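You operate a simulated robot arm through the tools that you are given. There is no shell and no other tool. Be economical: measure what you need, move in short steps, check, and stop when the job is done.

You are at the controls of a simulated robot arm. One attempt, no reset.

Task
Fetch the green open cup and set it on the black rubber block.

Only the result counts: the job must be done as asked and must still hold three seconds after the hand-in. Knocking over, shifting, dropping, spilling or breaking anything else fails it.

Robot
A 7-joint arm with a two-finger parallel gripper, fixed in place. Base frame: the origin is at the foot of the arm, x ahead of it, y to its left, z up; the work surface is at about z = 0. Readings come in m, rad, newtons and seconds.
With the tool pointing down near the work surface it reaches from about 0.24 to 0.62 m from the base axis. Its first joint turns from -1.152 to 1.152 rad. Payload 2.6 kg.
The TCP is the grasp point between the finger pads, 0.03 m short of the fingertips. In the tool frame z runs along the fingers and y along their closing line. The gripper opens to 0.094 m. The fingers are 0.028 m wide and 0.01 m thick; the gripper's body (0.05 by 0.096 m) begins 0.055 m behind the TCP.
Orientation is told as [roll, pitch, yaw] about the base's x, y, z axes, in that order, counted from this pose: with the fingers straight down and closing along the base's y, the tool's x points along the base's -x, its y along +y and its z along -z.

Tools
- The arm moves only by the tool send_rows. Its argument "rows" is a list that holds one entry, the list of rows, each a list of 7 numbers: the shift along the tool's x, y, z in mm, then the turn, a rotation vector about the tool's x, y, z in rad, then the gripper command, from -1 (shut) to 1 (fully open), values between in proportion. In form: [[[tx, ty, tz, rx, ry, rz, jaw], ...]]. A call has 1 to 20 rows; each row shifts and turns the commanded pose from where the row before left it, along the tool's axes as they then stand. Each row takes 0.2 s and may step no farther than 0.05 m and 0.15 rad from the row before; otherwise, or with a gripper value out of range, the whole call is refused. A pose out of reach is approached as far as the arm can. The call stops where the force on the tool passes 40 N (or 10 N more than at its start, if that is more) or the arm is blocked; 0.2 s more then pass. The fingers move at their own pace (about 0.072 m/s each) and stop on an object; they squeeze with about 33 N. The grip force told is the motor's: it shows also when the fingers shut on nothing. Time passes only in rows, and 0.2 s behind the last, so rows that do not move let the fingers close. It gives the time, the measured TCP pose, the force on the tool (base axes), the opening and the grip force at its end, in the units of the frame above (readings bear some noise).
- Cameras (640 x 400 px; columns grow to the right, rows downward): "scene" is fixed at [0.0508, 0.4381, 0.571]; the picture's right is [-0.69, -0.72, 0.00], its down [-0.39, 0.38, -0.84] and it looks along [0.60, -0.58, -0.55] (base axes); focal length 349 px, centre (320, 200). "wrist" rides on the gripper at [-0.037, 0, -0.058] in the tool frame; the picture's right is [0.00, -1.00, 0.00], its down [0.97, 0.00, -0.24] and it looks along [0.24, 0.00, 0.97] (tool axes); focal length 218 px, centre (320, 200). There is no depth. A picture from a camera that has moved, and an enlarged one, comes with that camera's place and axes in the base frame and with its lens. The place of the scene camera against the robot may be out by one fixed shift of up to 0.012 m in any direction.
- grab_frame(camera): a new picture of that camera. The clock stands still meanwhile.
- enlarge(camera, box): a new picture of the part [left, top, right, bottom] of that camera's present view, enlarged. The clock stands still meanwhile.
- job_done(): hands the job in; it is judged then, once.

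Go step by step. Nothing tells you positions but the pictures and the camera data: compare them with the known pose of the tool, close in by small moves and look again before you grip or let go. The budget is 90 turns and 38 pictures, counting those below and the enlarged ones. Unless the task says otherwise, let go and move clear before handing in, and close with one line.

The tools are called after "Call:" as a command line: name --argument value ..., lists and objects as JSON in quotes. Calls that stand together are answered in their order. send_rows: Moves the arm, as the interface text tells. Its arguments: {"type":"object","properties":{"rows":{"type":"array","items":{"type":"array","items":{"type":"array","items":{"type":"number"}}}}},"required":["rows"]} The other tools are called the same way: grab_frame (camera) takes a picture; enlarge (camera, box) takes an enlarged picture of a part of a camera's view; job_done () hands the job in.

At the start:

```text
clock: 0.0
ee_pos: [0.4214, 0.053, 0.3031]
ee_rot: [0.0, 0.0, 0.0]
wrist_force: [-0.8, -0.6, -0.2]
gripper_width: 0.0939
gripper_force: 0.0
```

scene: 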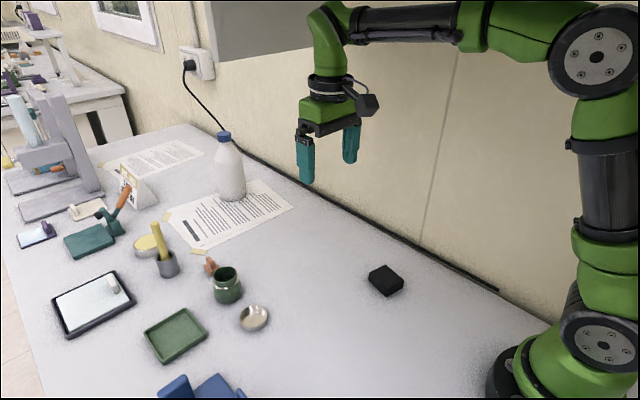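
wrist: 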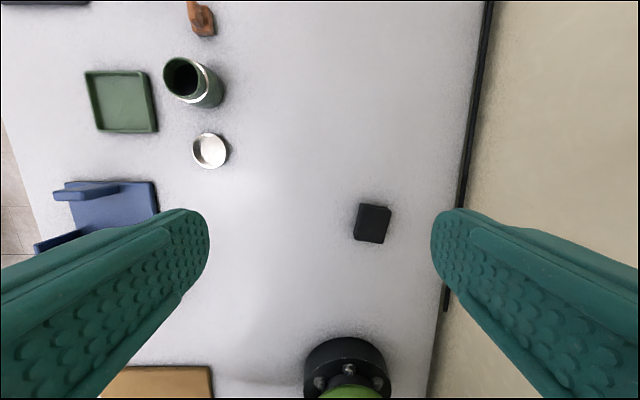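

The green cup stands at roughly (0.54, 0.22), about 6 cm tall, and the black block is near (0.335, -0.033). I'll enlarge both first to get sizes and check the contents and surroundings.

Call:
enlarge --camera "scene" --box '[130, 210, 290, 350]'

Call:
enlarge --camera "wrist" --box '[130, 0, 290, 180]'

Call:
enlarge --camera "wrist" --box '[330, 180, 420, 260]'

```text
2.86 times, centred on (210, 280) of scene
camera zoom: at [0.0508, 0.4381, 0.571], right [-0.69, -0.72, 0.0], down [-0.39, 0.38, -0.84], along [0.6, -0.58, -0.55], focal length 997 px, centre (634, -29)
```

zoom: 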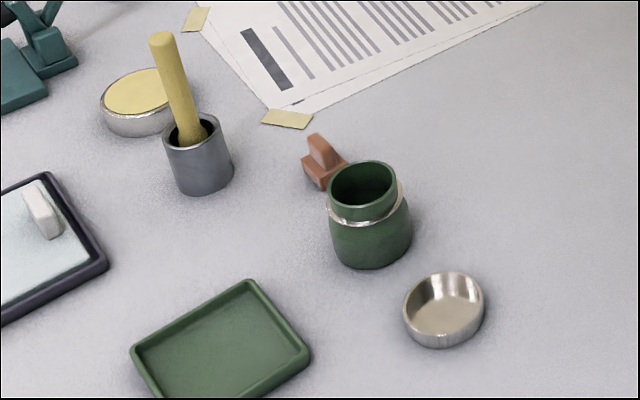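

```text
2.22 times, centred on (210, 90) of wrist
camera zoom: at [0.4575, 0.052, 0.3607], right [0.0, -1.0, 0.0], down [-0.97, 0.0, 0.24], along [-0.24, 0.0, -0.97], focal length 485 px, centre (564, 444)
```

zoom: 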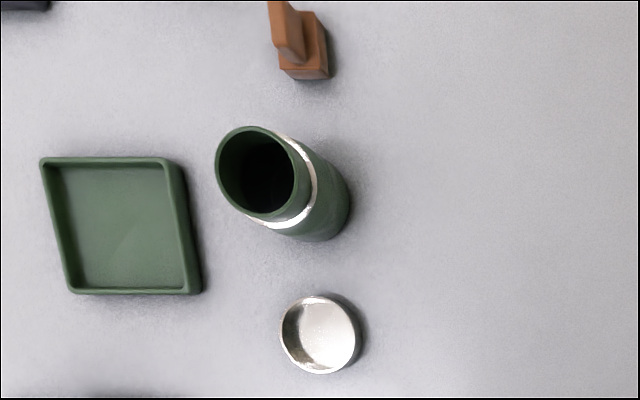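

```text
5.00 times, centred on (375, 220) of wrist
camera zoom: at [0.4575, 0.052, 0.3607], right [0.0, -1.0, 0.0], down [-0.97, 0.0, 0.24], along [-0.24, 0.0, -0.97], focal length 1091 px, centre (45, 100)
```

zoom: 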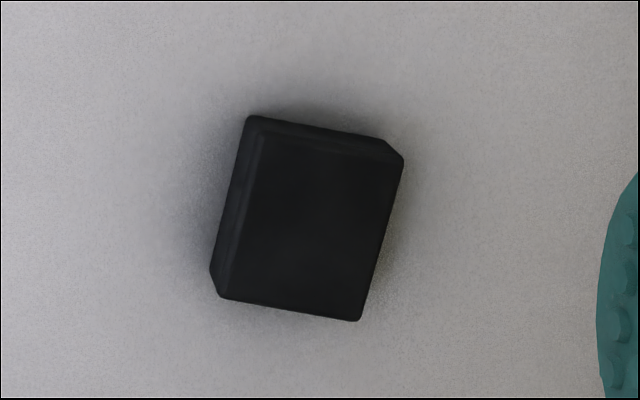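

Cup: narrow neck, metal ring, wider body about 57 mm across; it looks empty. I move above it, well clear, to look again.

Call:
send_rows --rows '[[[-19, 28, 0, 0, 0, 0, 1], [-19, 28, 0, 0, 0, 0, 1], [-19, 28, 10, 0, 0, 0, 1], [-19, 28, 20, 0, 0, 0, 1], [-19, 28, 25, 0, 0, 0, 1], [-19, 28, 25, 0, 0, 0, 1], [0, 0, 0, 0, 0, 0, 1]]]'

Call:
grab_frame --camera "wrist"

Call:
grab_frame --camera "scene"

```text
clock: 1.6
ee_pos: [0.533, 0.2171, 0.2226]
ee_rot: [0.001, 0.0, 0.001]
wrist_force: [-0.2, 0.1, -0.8]
gripper_width: 0.0939
gripper_force: 0.1
```

```text
32 pictures are left
camera wrist: at [0.571, 0.217, 0.2797], right [0.0, -1.0, 0.0], down [-0.97, 0.0, 0.24], along [-0.24, 0.0, -0.97], focal length 218 px, centre (320, 200)
```

wrist: 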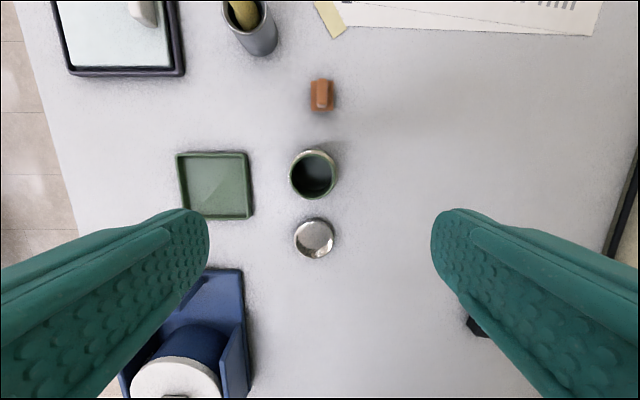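

```text
31 pictures are left
```

scene: 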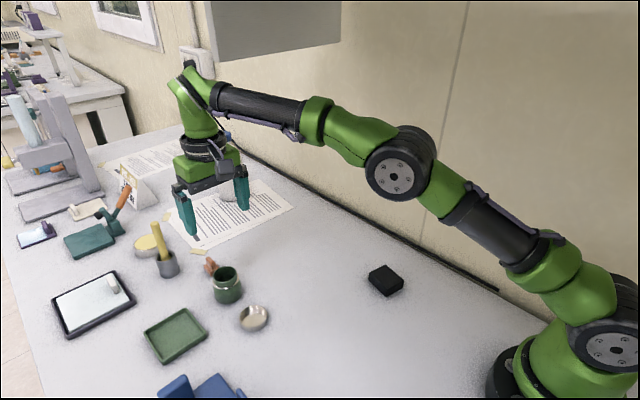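

The cup centre refines to about (0.544, 0.224). I'll centre on it, descend partway and look again.

Call:
send_rows --rows '[[[-10, 7, 20, 0, 0, 0, 1], [0, 0, 30, 0, 0, 0, 1], [0, 0, 30, 0, 0, 0, 1], [0, 0, 20, 0, 0, 0, 1], [0, 0, 0, 0, 0, 0, 1]]]'

Call:
grab_frame --camera "wrist"

Call:
enlarge --camera "scene" --box '[140, 180, 300, 340]'

```text
clock: 2.8
ee_pos: [0.5436, 0.2279, 0.1233]
ee_rot: [0.001, 0.001, -0.001]
wrist_force: [0.4, 0.6, 0.3]
gripper_width: 0.0941
gripper_force: 0.1
```

```text
30 pictures are left
camera wrist: at [0.5798, 0.2273, 0.1824], right [0.0, -1.0, 0.0], down [-0.97, 0.0, 0.24], along [-0.24, 0.0, -0.97], focal length 218 px, centre (320, 200)
```

wrist: 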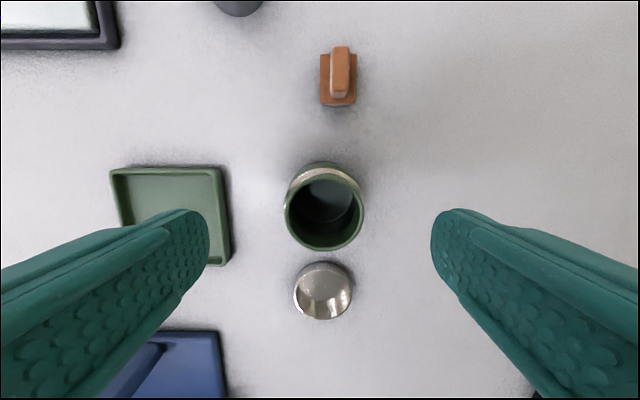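

```text
2.50 times, centred on (220, 260) of scene
camera zoom: at [0.0508, 0.4381, 0.571], right [-0.69, -0.72, 0.0], down [-0.39, 0.38, -0.84], along [0.6, -0.58, -0.55], focal length 872 px, centre (570, 50)
```

zoom: 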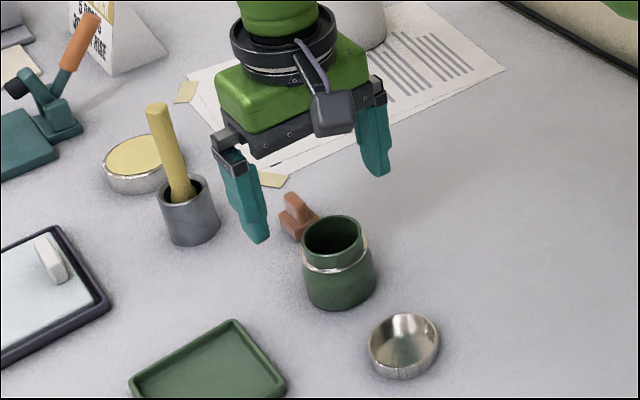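

Rim centre is about (0.543, 0.225), rim height about 0.06, and the tray is clear of the left finger by about 2 cm. I descend to TCP z ≈ 0.04 around the body.

Call:
send_rows --rows '[[[1, -3, 15, 0, 0, 0, 1], [0, 0, 20, 0, 0, 0, 1], [0, 0, 20, 0, 0, 0, 1], [0, 0, 15, 0, 0, 0, 1], [0, 0, 13, 0, 0, 0, 1], [0, 0, 0, 0, 0, 0, 1]]]'

Call:
grab_frame --camera "wrist"

Call:
enlarge --camera "scene" --box '[160, 210, 290, 330]'

```text
clock: 4.2
ee_pos: [0.5429, 0.2235, 0.0391]
ee_rot: [0.0, 0.0, 0.0]
wrist_force: [-0.5, 0.3, -0.1]
gripper_width: 0.0939
gripper_force: 0.0
```

```text
28 pictures are left
camera wrist: at [0.5804, 0.2234, 0.0973], right [0.0, -1.0, 0.0], down [-0.97, 0.0, 0.24], along [-0.24, 0.0, -0.97], focal length 218 px, centre (320, 200)
```

wrist: 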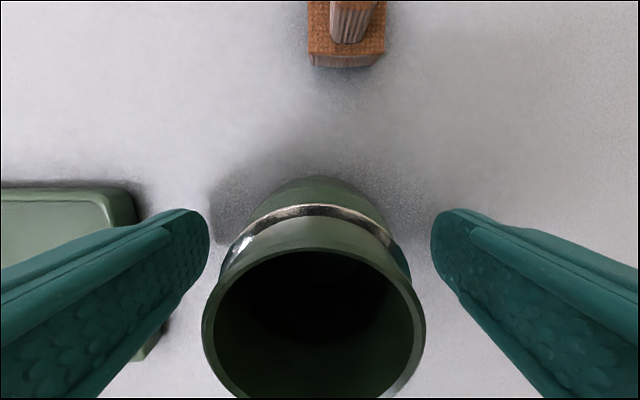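

```text
3.33 times, centred on (225, 270) of scene
camera zoom: at [0.0508, 0.4381, 0.571], right [-0.69, -0.72, 0.0], down [-0.39, 0.38, -0.84], along [0.6, -0.58, -0.55], focal length 1163 px, centre (637, -33)
```

zoom: 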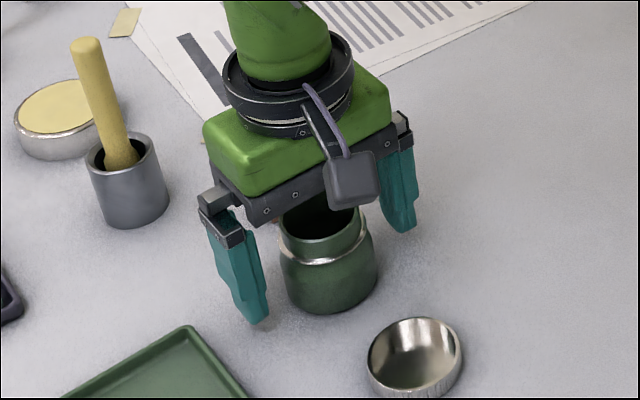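

The fingers straddle the cup with the centre within 2–3 mm. I nudge it and close.

Call:
send_rows --rows '[[[2, 1, 0, 0, 0, 0, 1], [0, 0, 0, 0, 0, 0, 0.4], [0, 0, 0, 0, 0, 0, 0.2], [0, 0, 0, 0, 0, 0, -1], [0, 0, 0, 0, 0, 0, -1], [0, 0, 0, 0, 0, 0, -1]]]'

```text
clock: 5.6
ee_pos: [0.5423, 0.2241, 0.039]
ee_rot: [0.0, -0.001, 0.001]
wrist_force: [-0.6, 0.3, -0.4]
gripper_width: 0.0555
gripper_force: 33.5
```

Gripped at 55 mm width. Lifting and checking.

Call:
send_rows --rows '[[[0, 0, -10, 0, 0, 0, -1], [0, 0, -20, 0, 0, 0, -1], [0, 0, -25, 0, 0, 0, -1], [0, 0, -25, 0, 0, 0, -1], [0, 0, -20, 0, 0, 0, -1], [0, 0, 0, 0, 0, 0, -1]]]'

Call:
grab_frame --camera "scene"

Call:
grab_frame --camera "wrist"

```text
clock: 7.0
ee_pos: [0.5394, 0.2257, 0.14]
ee_rot: [0.0, -0.001, 0.001]
wrist_force: [-0.2, -0.9, -0.9]
gripper_width: 0.0553
gripper_force: 33.2
```

```text
26 pictures are left
```

scene: 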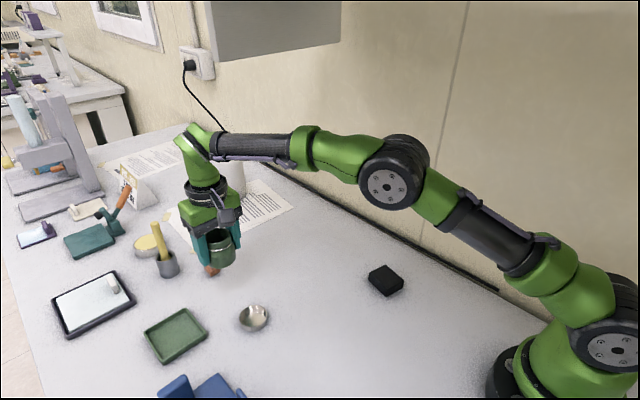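

```text
25 pictures are left
camera wrist: at [0.5769, 0.2251, 0.1972], right [0.0, -1.0, 0.0], down [-0.97, 0.0, 0.24], along [-0.24, 0.0, -0.97], focal length 218 px, centre (320, 200)
```

wrist: 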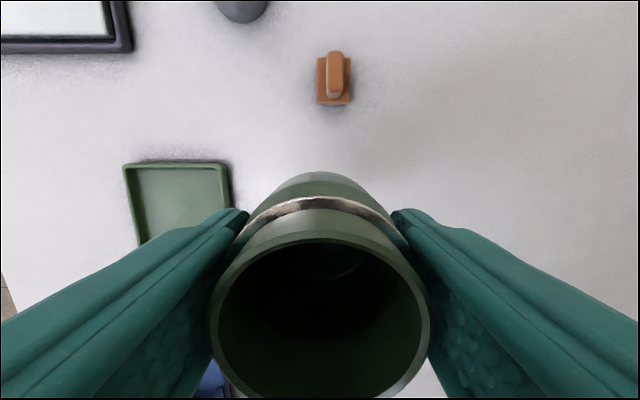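

The cup is held upright and nothing else moved. I carry it high to a spot just short of the block (x ≈ 0.27), where the wrist camera can see the block from above, past the cup.

Call:
send_rows --rows '[[[0, 0, -20, 0, 0, 0, -1], [0, 0, -20, 0, 0, 0, -1], [10, -10, -20, 0, 0, 0, -1], [20, -20, 0, 0, 0, 0, -1], [25, -24, 0, 0, 0, 0, -1], [25, -24, 0, 0, 0, 0, -1], [25, -24, 0, 0, 0, 0, -1], [25, -24, 0, 0, 0, 0, -1], [25, -24, 0, 0, 0, 0, -1], [25, -24, 0, 0, 0, 0, -1], [25, -24, 0, 0, 0, 0, -1], [25, -24, 0, 0, 0, 0, -1], [25, -24, 0, 0, 0, 0, -1], [15, -16, 0, 0, 0, 0, -1], [0, 0, 0, 0, 0, 0, -1]]]'

Call:
grab_frame --camera "wrist"

Call:
grab_frame --camera "scene"

```text
clock: 10.2
ee_pos: [0.2741, -0.0364, 0.1997]
ee_rot: [-0.001, -0.001, 0.001]
wrist_force: [-0.2, 0.1, -1.0]
gripper_width: 0.0552
gripper_force: 33.0
```

```text
24 pictures are left
camera wrist: at [0.3103, -0.037, 0.2567], right [0.0, -1.0, 0.0], down [-0.97, 0.0, 0.24], along [-0.24, 0.0, -0.97], focal length 218 px, centre (320, 200)
```

wrist: 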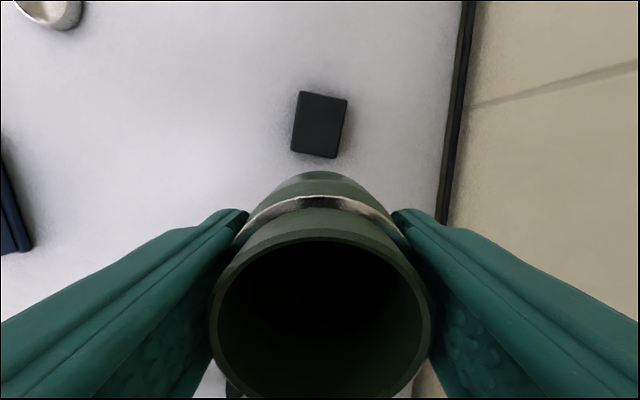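

```text
23 pictures are left
```

scene: 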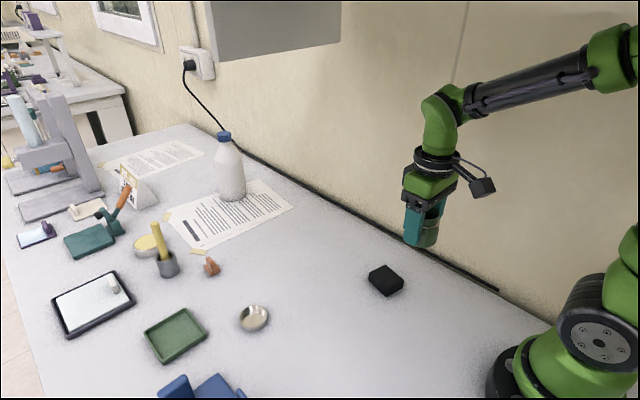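

Call:
enlarge --camera "wrist" --box '[270, 75, 370, 175]'

Call:
enlarge --camera "scene" --box '[350, 150, 480, 310]'

```text
4.00 times, centred on (320, 125) of wrist
camera zoom: at [0.3103, -0.037, 0.2567], right [0.0, -1.0, 0.0], down [-0.97, 0.0, 0.24], along [-0.24, 0.0, -0.97], focal length 873 px, centre (320, 500)
```

zoom: 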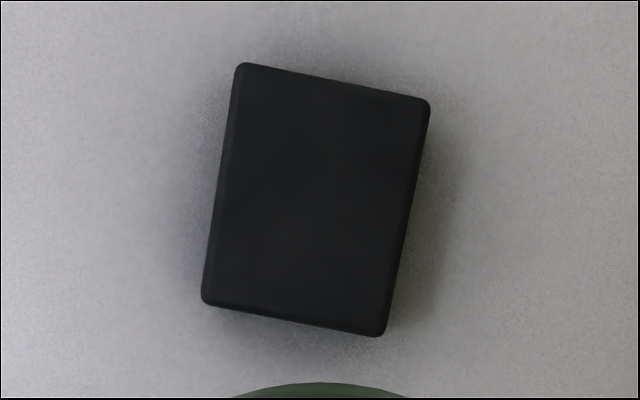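

```text
2.50 times, centred on (415, 230) of scene
camera zoom: at [0.0508, 0.4381, 0.571], right [-0.69, -0.72, 0.0], down [-0.39, 0.38, -0.84], along [0.6, -0.58, -0.55], focal length 872 px, centre (82, 125)
```

zoom: 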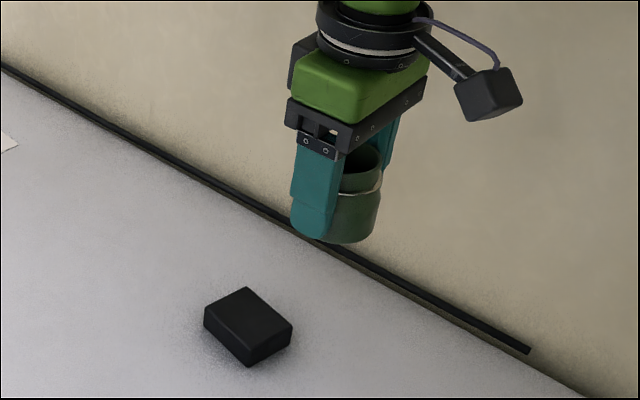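

The block's top centre is about (0.331, -0.035), about 46 × 60 mm and 2 cm high. I move the cup over it and come down to leave about 3 cm of gap.

Call:
send_rows --rows '[[[-20, 1, 0, 0, 0, 0, -1], [-20, 0, 0, 0, 0, 0, -1], [-18, 0, 10, 0, 0, 0, -1], [0, 0, 25, 0, 0, 0, -1], [0, 0, 25, 0, 0, 0, -1], [0, 0, 25, 0, 0, 0, -1], [0, 0, 20, 0, 0, 0, -1], [0, 0, 5, 0, 0, 0, -1], [0, 0, 0, 0, 0, 0, -1]]]'

Call:
enlarge --camera "scene" --box '[330, 200, 450, 310]'

Call:
grab_frame --camera "wrist"

```text
clock: 12.2
ee_pos: [0.3293, -0.037, 0.0889]
ee_rot: [-0.001, -0.001, 0.0]
wrist_force: [-0.2, -1.1, -0.7]
gripper_width: 0.0554
gripper_force: 32.7
```

```text
3.64 times, centred on (390, 255) of scene
camera zoom: at [0.0508, 0.4381, 0.571], right [-0.69, -0.72, 0.0], down [-0.39, 0.38, -0.84], along [0.6, -0.58, -0.55], focal length 1268 px, centre (66, 0)
```

zoom: 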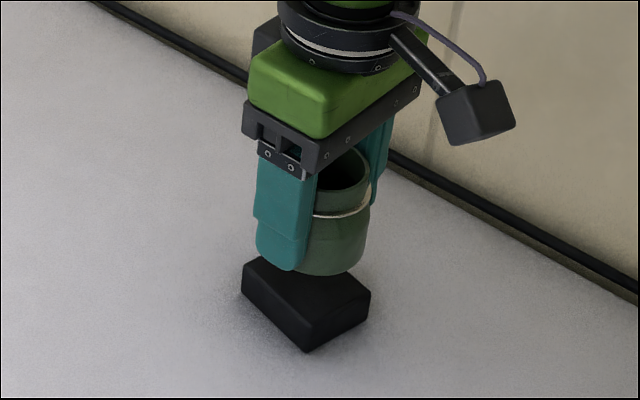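

```text
19 pictures are left
camera wrist: at [0.3667, -0.0358, 0.1478], right [0.0, -1.0, 0.0], down [-0.97, 0.0, 0.24], along [-0.24, 0.0, -0.97], focal length 218 px, centre (320, 200)
```

wrist: 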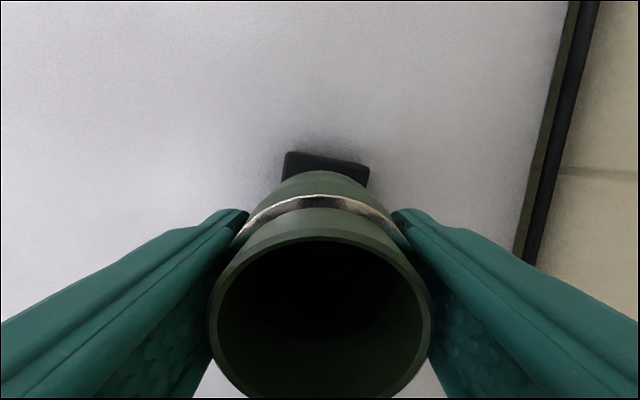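

The scene view and the readings agree that the cup is about 3 mm short in x and 2 mm in y. I correct this and come down to just above the block.

Call:
send_rows --rows '[[[-3, 2, 0, 0, 0, 0, -1], [0, 0, 10, 0, 0, 0, -1], [0, 0, 8, 0, 0, 0, -1], [0, 0, 4, 0, 0, 0, -1], [0, 0, 0, 0, 0, 0, -1]]]'

Call:
enlarge --camera "scene" --box '[340, 220, 440, 310]'

```text
clock: 13.4
ee_pos: [0.3306, -0.0333, 0.0687]
ee_rot: [-0.002, -0.001, 0.001]
wrist_force: [0.5, -0.6, -0.9]
gripper_width: 0.0553
gripper_force: 32.8
```

```text
4.44 times, centred on (390, 265) of scene
camera zoom: at [0.0508, 0.4381, 0.571], right [-0.69, -0.72, 0.0], down [-0.39, 0.38, -0.84], along [0.6, -0.58, -0.55], focal length 1550 px, centre (9, -89)
```

zoom: 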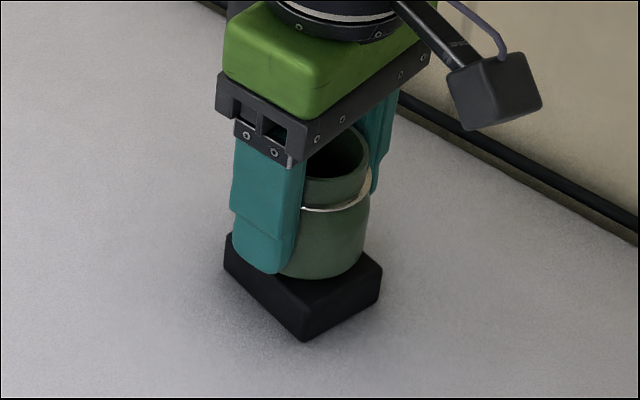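

Nearly over centre, with a few mm of gap left. I lower in small steps and look again.

Call:
send_rows --rows '[[[0, 0, 3, 0, 0, 0, -1], [0, 0, 1, 0, 0, 0, -1], [0, 0, 0, 0, 0, 0, -1]]]'

Call:
enlarge --camera "scene" --box '[365, 245, 415, 300]'

Call:
enlarge --camera "wrist" --box '[260, 130, 400, 230]'

```text
clock: 14.2
ee_pos: [0.3315, -0.0337, 0.0638]
ee_rot: [0.0, -0.001, 0.0]
wrist_force: [0.0, -0.5, -0.8]
gripper_width: 0.0552
gripper_force: 33.2
```

```text
7.27 times, centred on (390, 272) of scene
camera zoom: at [0.0508, 0.4381, 0.571], right [-0.69, -0.72, 0.0], down [-0.39, 0.38, -0.84], along [0.6, -0.58, -0.55], focal length 2537 px, centre (-189, -327)
```

zoom: 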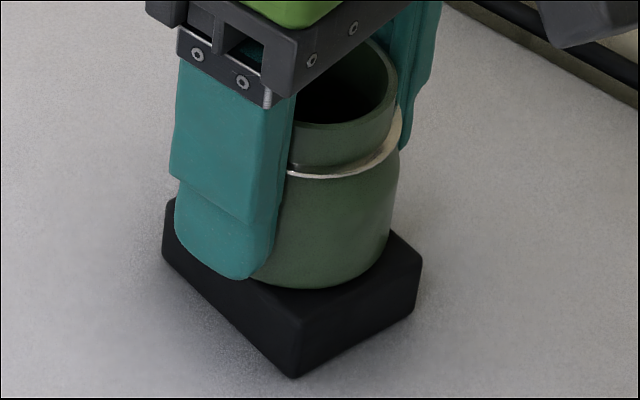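

```text
4.00 times, centred on (330, 180) of wrist
camera zoom: at [0.3686, -0.034, 0.1221], right [0.0, -1.0, 0.0], down [-0.97, 0.0, 0.24], along [-0.24, 0.0, -0.97], focal length 873 px, centre (280, 280)
```

zoom: 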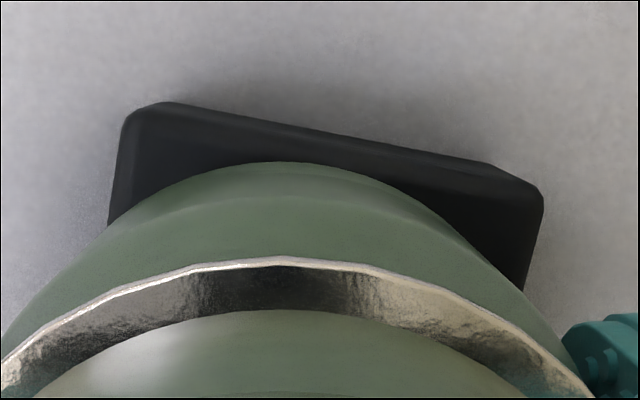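

With the steeper line of sight taken into account, both views put the cup centred on the block within 1–2 mm. I lower by millimetres and watch the force.

Call:
send_rows --rows '[[[0, 0, 1, 0, 0, 0, -1], [0, 0, 1, 0, 0, 0, -1], [0, 0, 0, 0, 0, 0, -1]]]'

```text
clock: 15.0
ee_pos: [0.332, -0.0336, 0.0633]
ee_rot: [-0.001, 0.0, -0.003]
wrist_force: [-6.0, -2.7, 20.4]
gripper_width: 0.0556
gripper_force: 32.8
```

Contact: 20 N upward. I back off slightly to relieve the pressure, then open.

Call:
send_rows --rows '[[[0, 0, -1, 0, 0, 0, -1], [0, 0, 0, 0, 0, 0, -1]]]'

```text
clock: 15.6
ee_pos: [0.3312, -0.0329, 0.0629]
ee_rot: [0.002, -0.003, 0.001]
wrist_force: [2.3, -2.7, 2.7]
gripper_width: 0.055
gripper_force: 33.2
```

Call:
send_rows --rows '[[[0, 0, 0, 0, 0, 0, 0.3], [0, 0, 0, 0, 0, 0, 0.5], [0, 0, 0, 0, 0, 0, 0.8], [0, 0, 0, 0, 0, 0, 0.8]]]'

Call:
enlarge --camera "scene" --box '[350, 220, 430, 300]'

Call:
grab_frame --camera "wrist"

```text
clock: 16.6
ee_pos: [0.3317, -0.032, 0.0619]
ee_rot: [0.0, -0.001, 0.0]
wrist_force: [0.0, 0.0, 0.2]
gripper_width: 0.0845
gripper_force: 0.1
```

```text
5.00 times, centred on (390, 260) of scene
camera zoom: at [0.0508, 0.4381, 0.571], right [-0.69, -0.72, 0.0], down [-0.39, 0.38, -0.84], along [0.6, -0.58, -0.55], focal length 1744 px, centre (-30, -100)
```

zoom: 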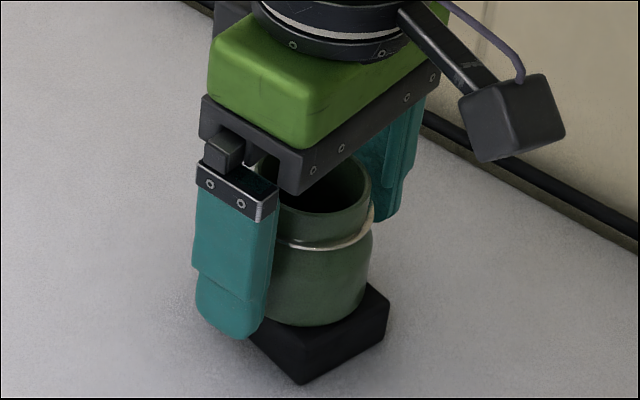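

```text
14 pictures are left
camera wrist: at [0.3685, -0.0331, 0.1209], right [0.0, -1.0, 0.0], down [-0.97, 0.0, 0.24], along [-0.24, 0.0, -0.97], focal length 218 px, centre (320, 200)
```

wrist: 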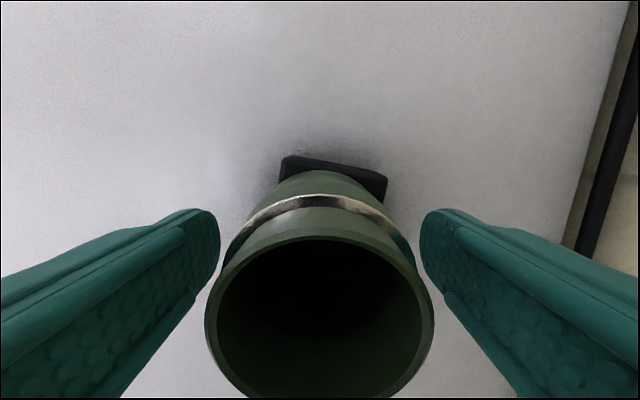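

The cup stands free and upright on the block, and both fingers are clear. I raise straight up with the jaws fully open and check.

Call:
send_rows --rows '[[[0, 0, -5, 0, 0, 0, 0.8], [0, 0, -15, 0, 0, 0, 0.8], [0, 0, -25, 0, 0, 0, 0.8], [0, 0, -30, 0, 0, 0, 0.8], [0, 0, -30, 0, 0, 0, 0.8], [0, 0, -30, 0, 0, 0, 0.8], [0, 0, 0, 0, 0, 0, 0.8]]]'

Call:
grab_frame --camera "scene"

Call:
enlarge --camera "scene" --box '[350, 220, 430, 300]'

```text
clock: 18.2
ee_pos: [0.3319, -0.0342, 0.195]
ee_rot: [-0.002, 0.0, 0.001]
wrist_force: [-0.1, 0.4, -0.5]
gripper_width: 0.0845
gripper_force: 0.0
```

```text
13 pictures are left
```

scene: 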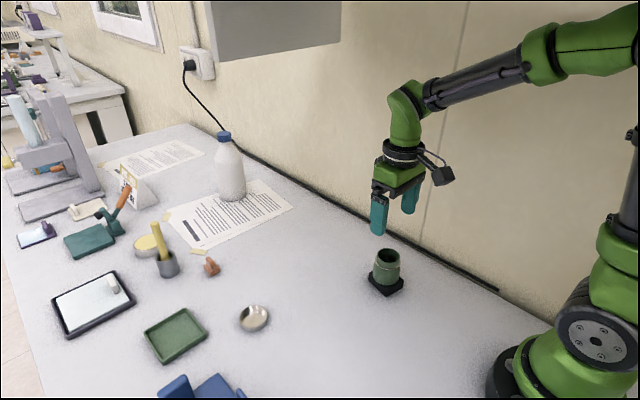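

```text
5.00 times, centred on (390, 260) of scene
camera zoom: at [0.0508, 0.4381, 0.571], right [-0.69, -0.72, 0.0], down [-0.39, 0.38, -0.84], along [0.6, -0.58, -0.55], focal length 1744 px, centre (-30, -100)
```

zoom: 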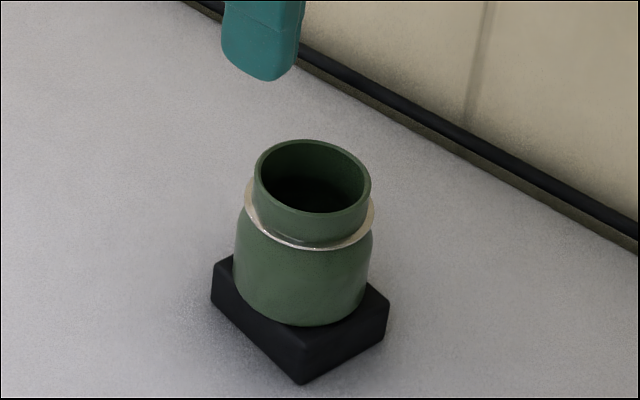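

The cup stands upright and centred on the black block, the arm is clear, and everything else is where it was. I hand in.

Call:
job_done

```text
The job is handed in.
```

The green cup is standing upright on the black rubber block, the arm is clear of it, and nothing else was disturbed.
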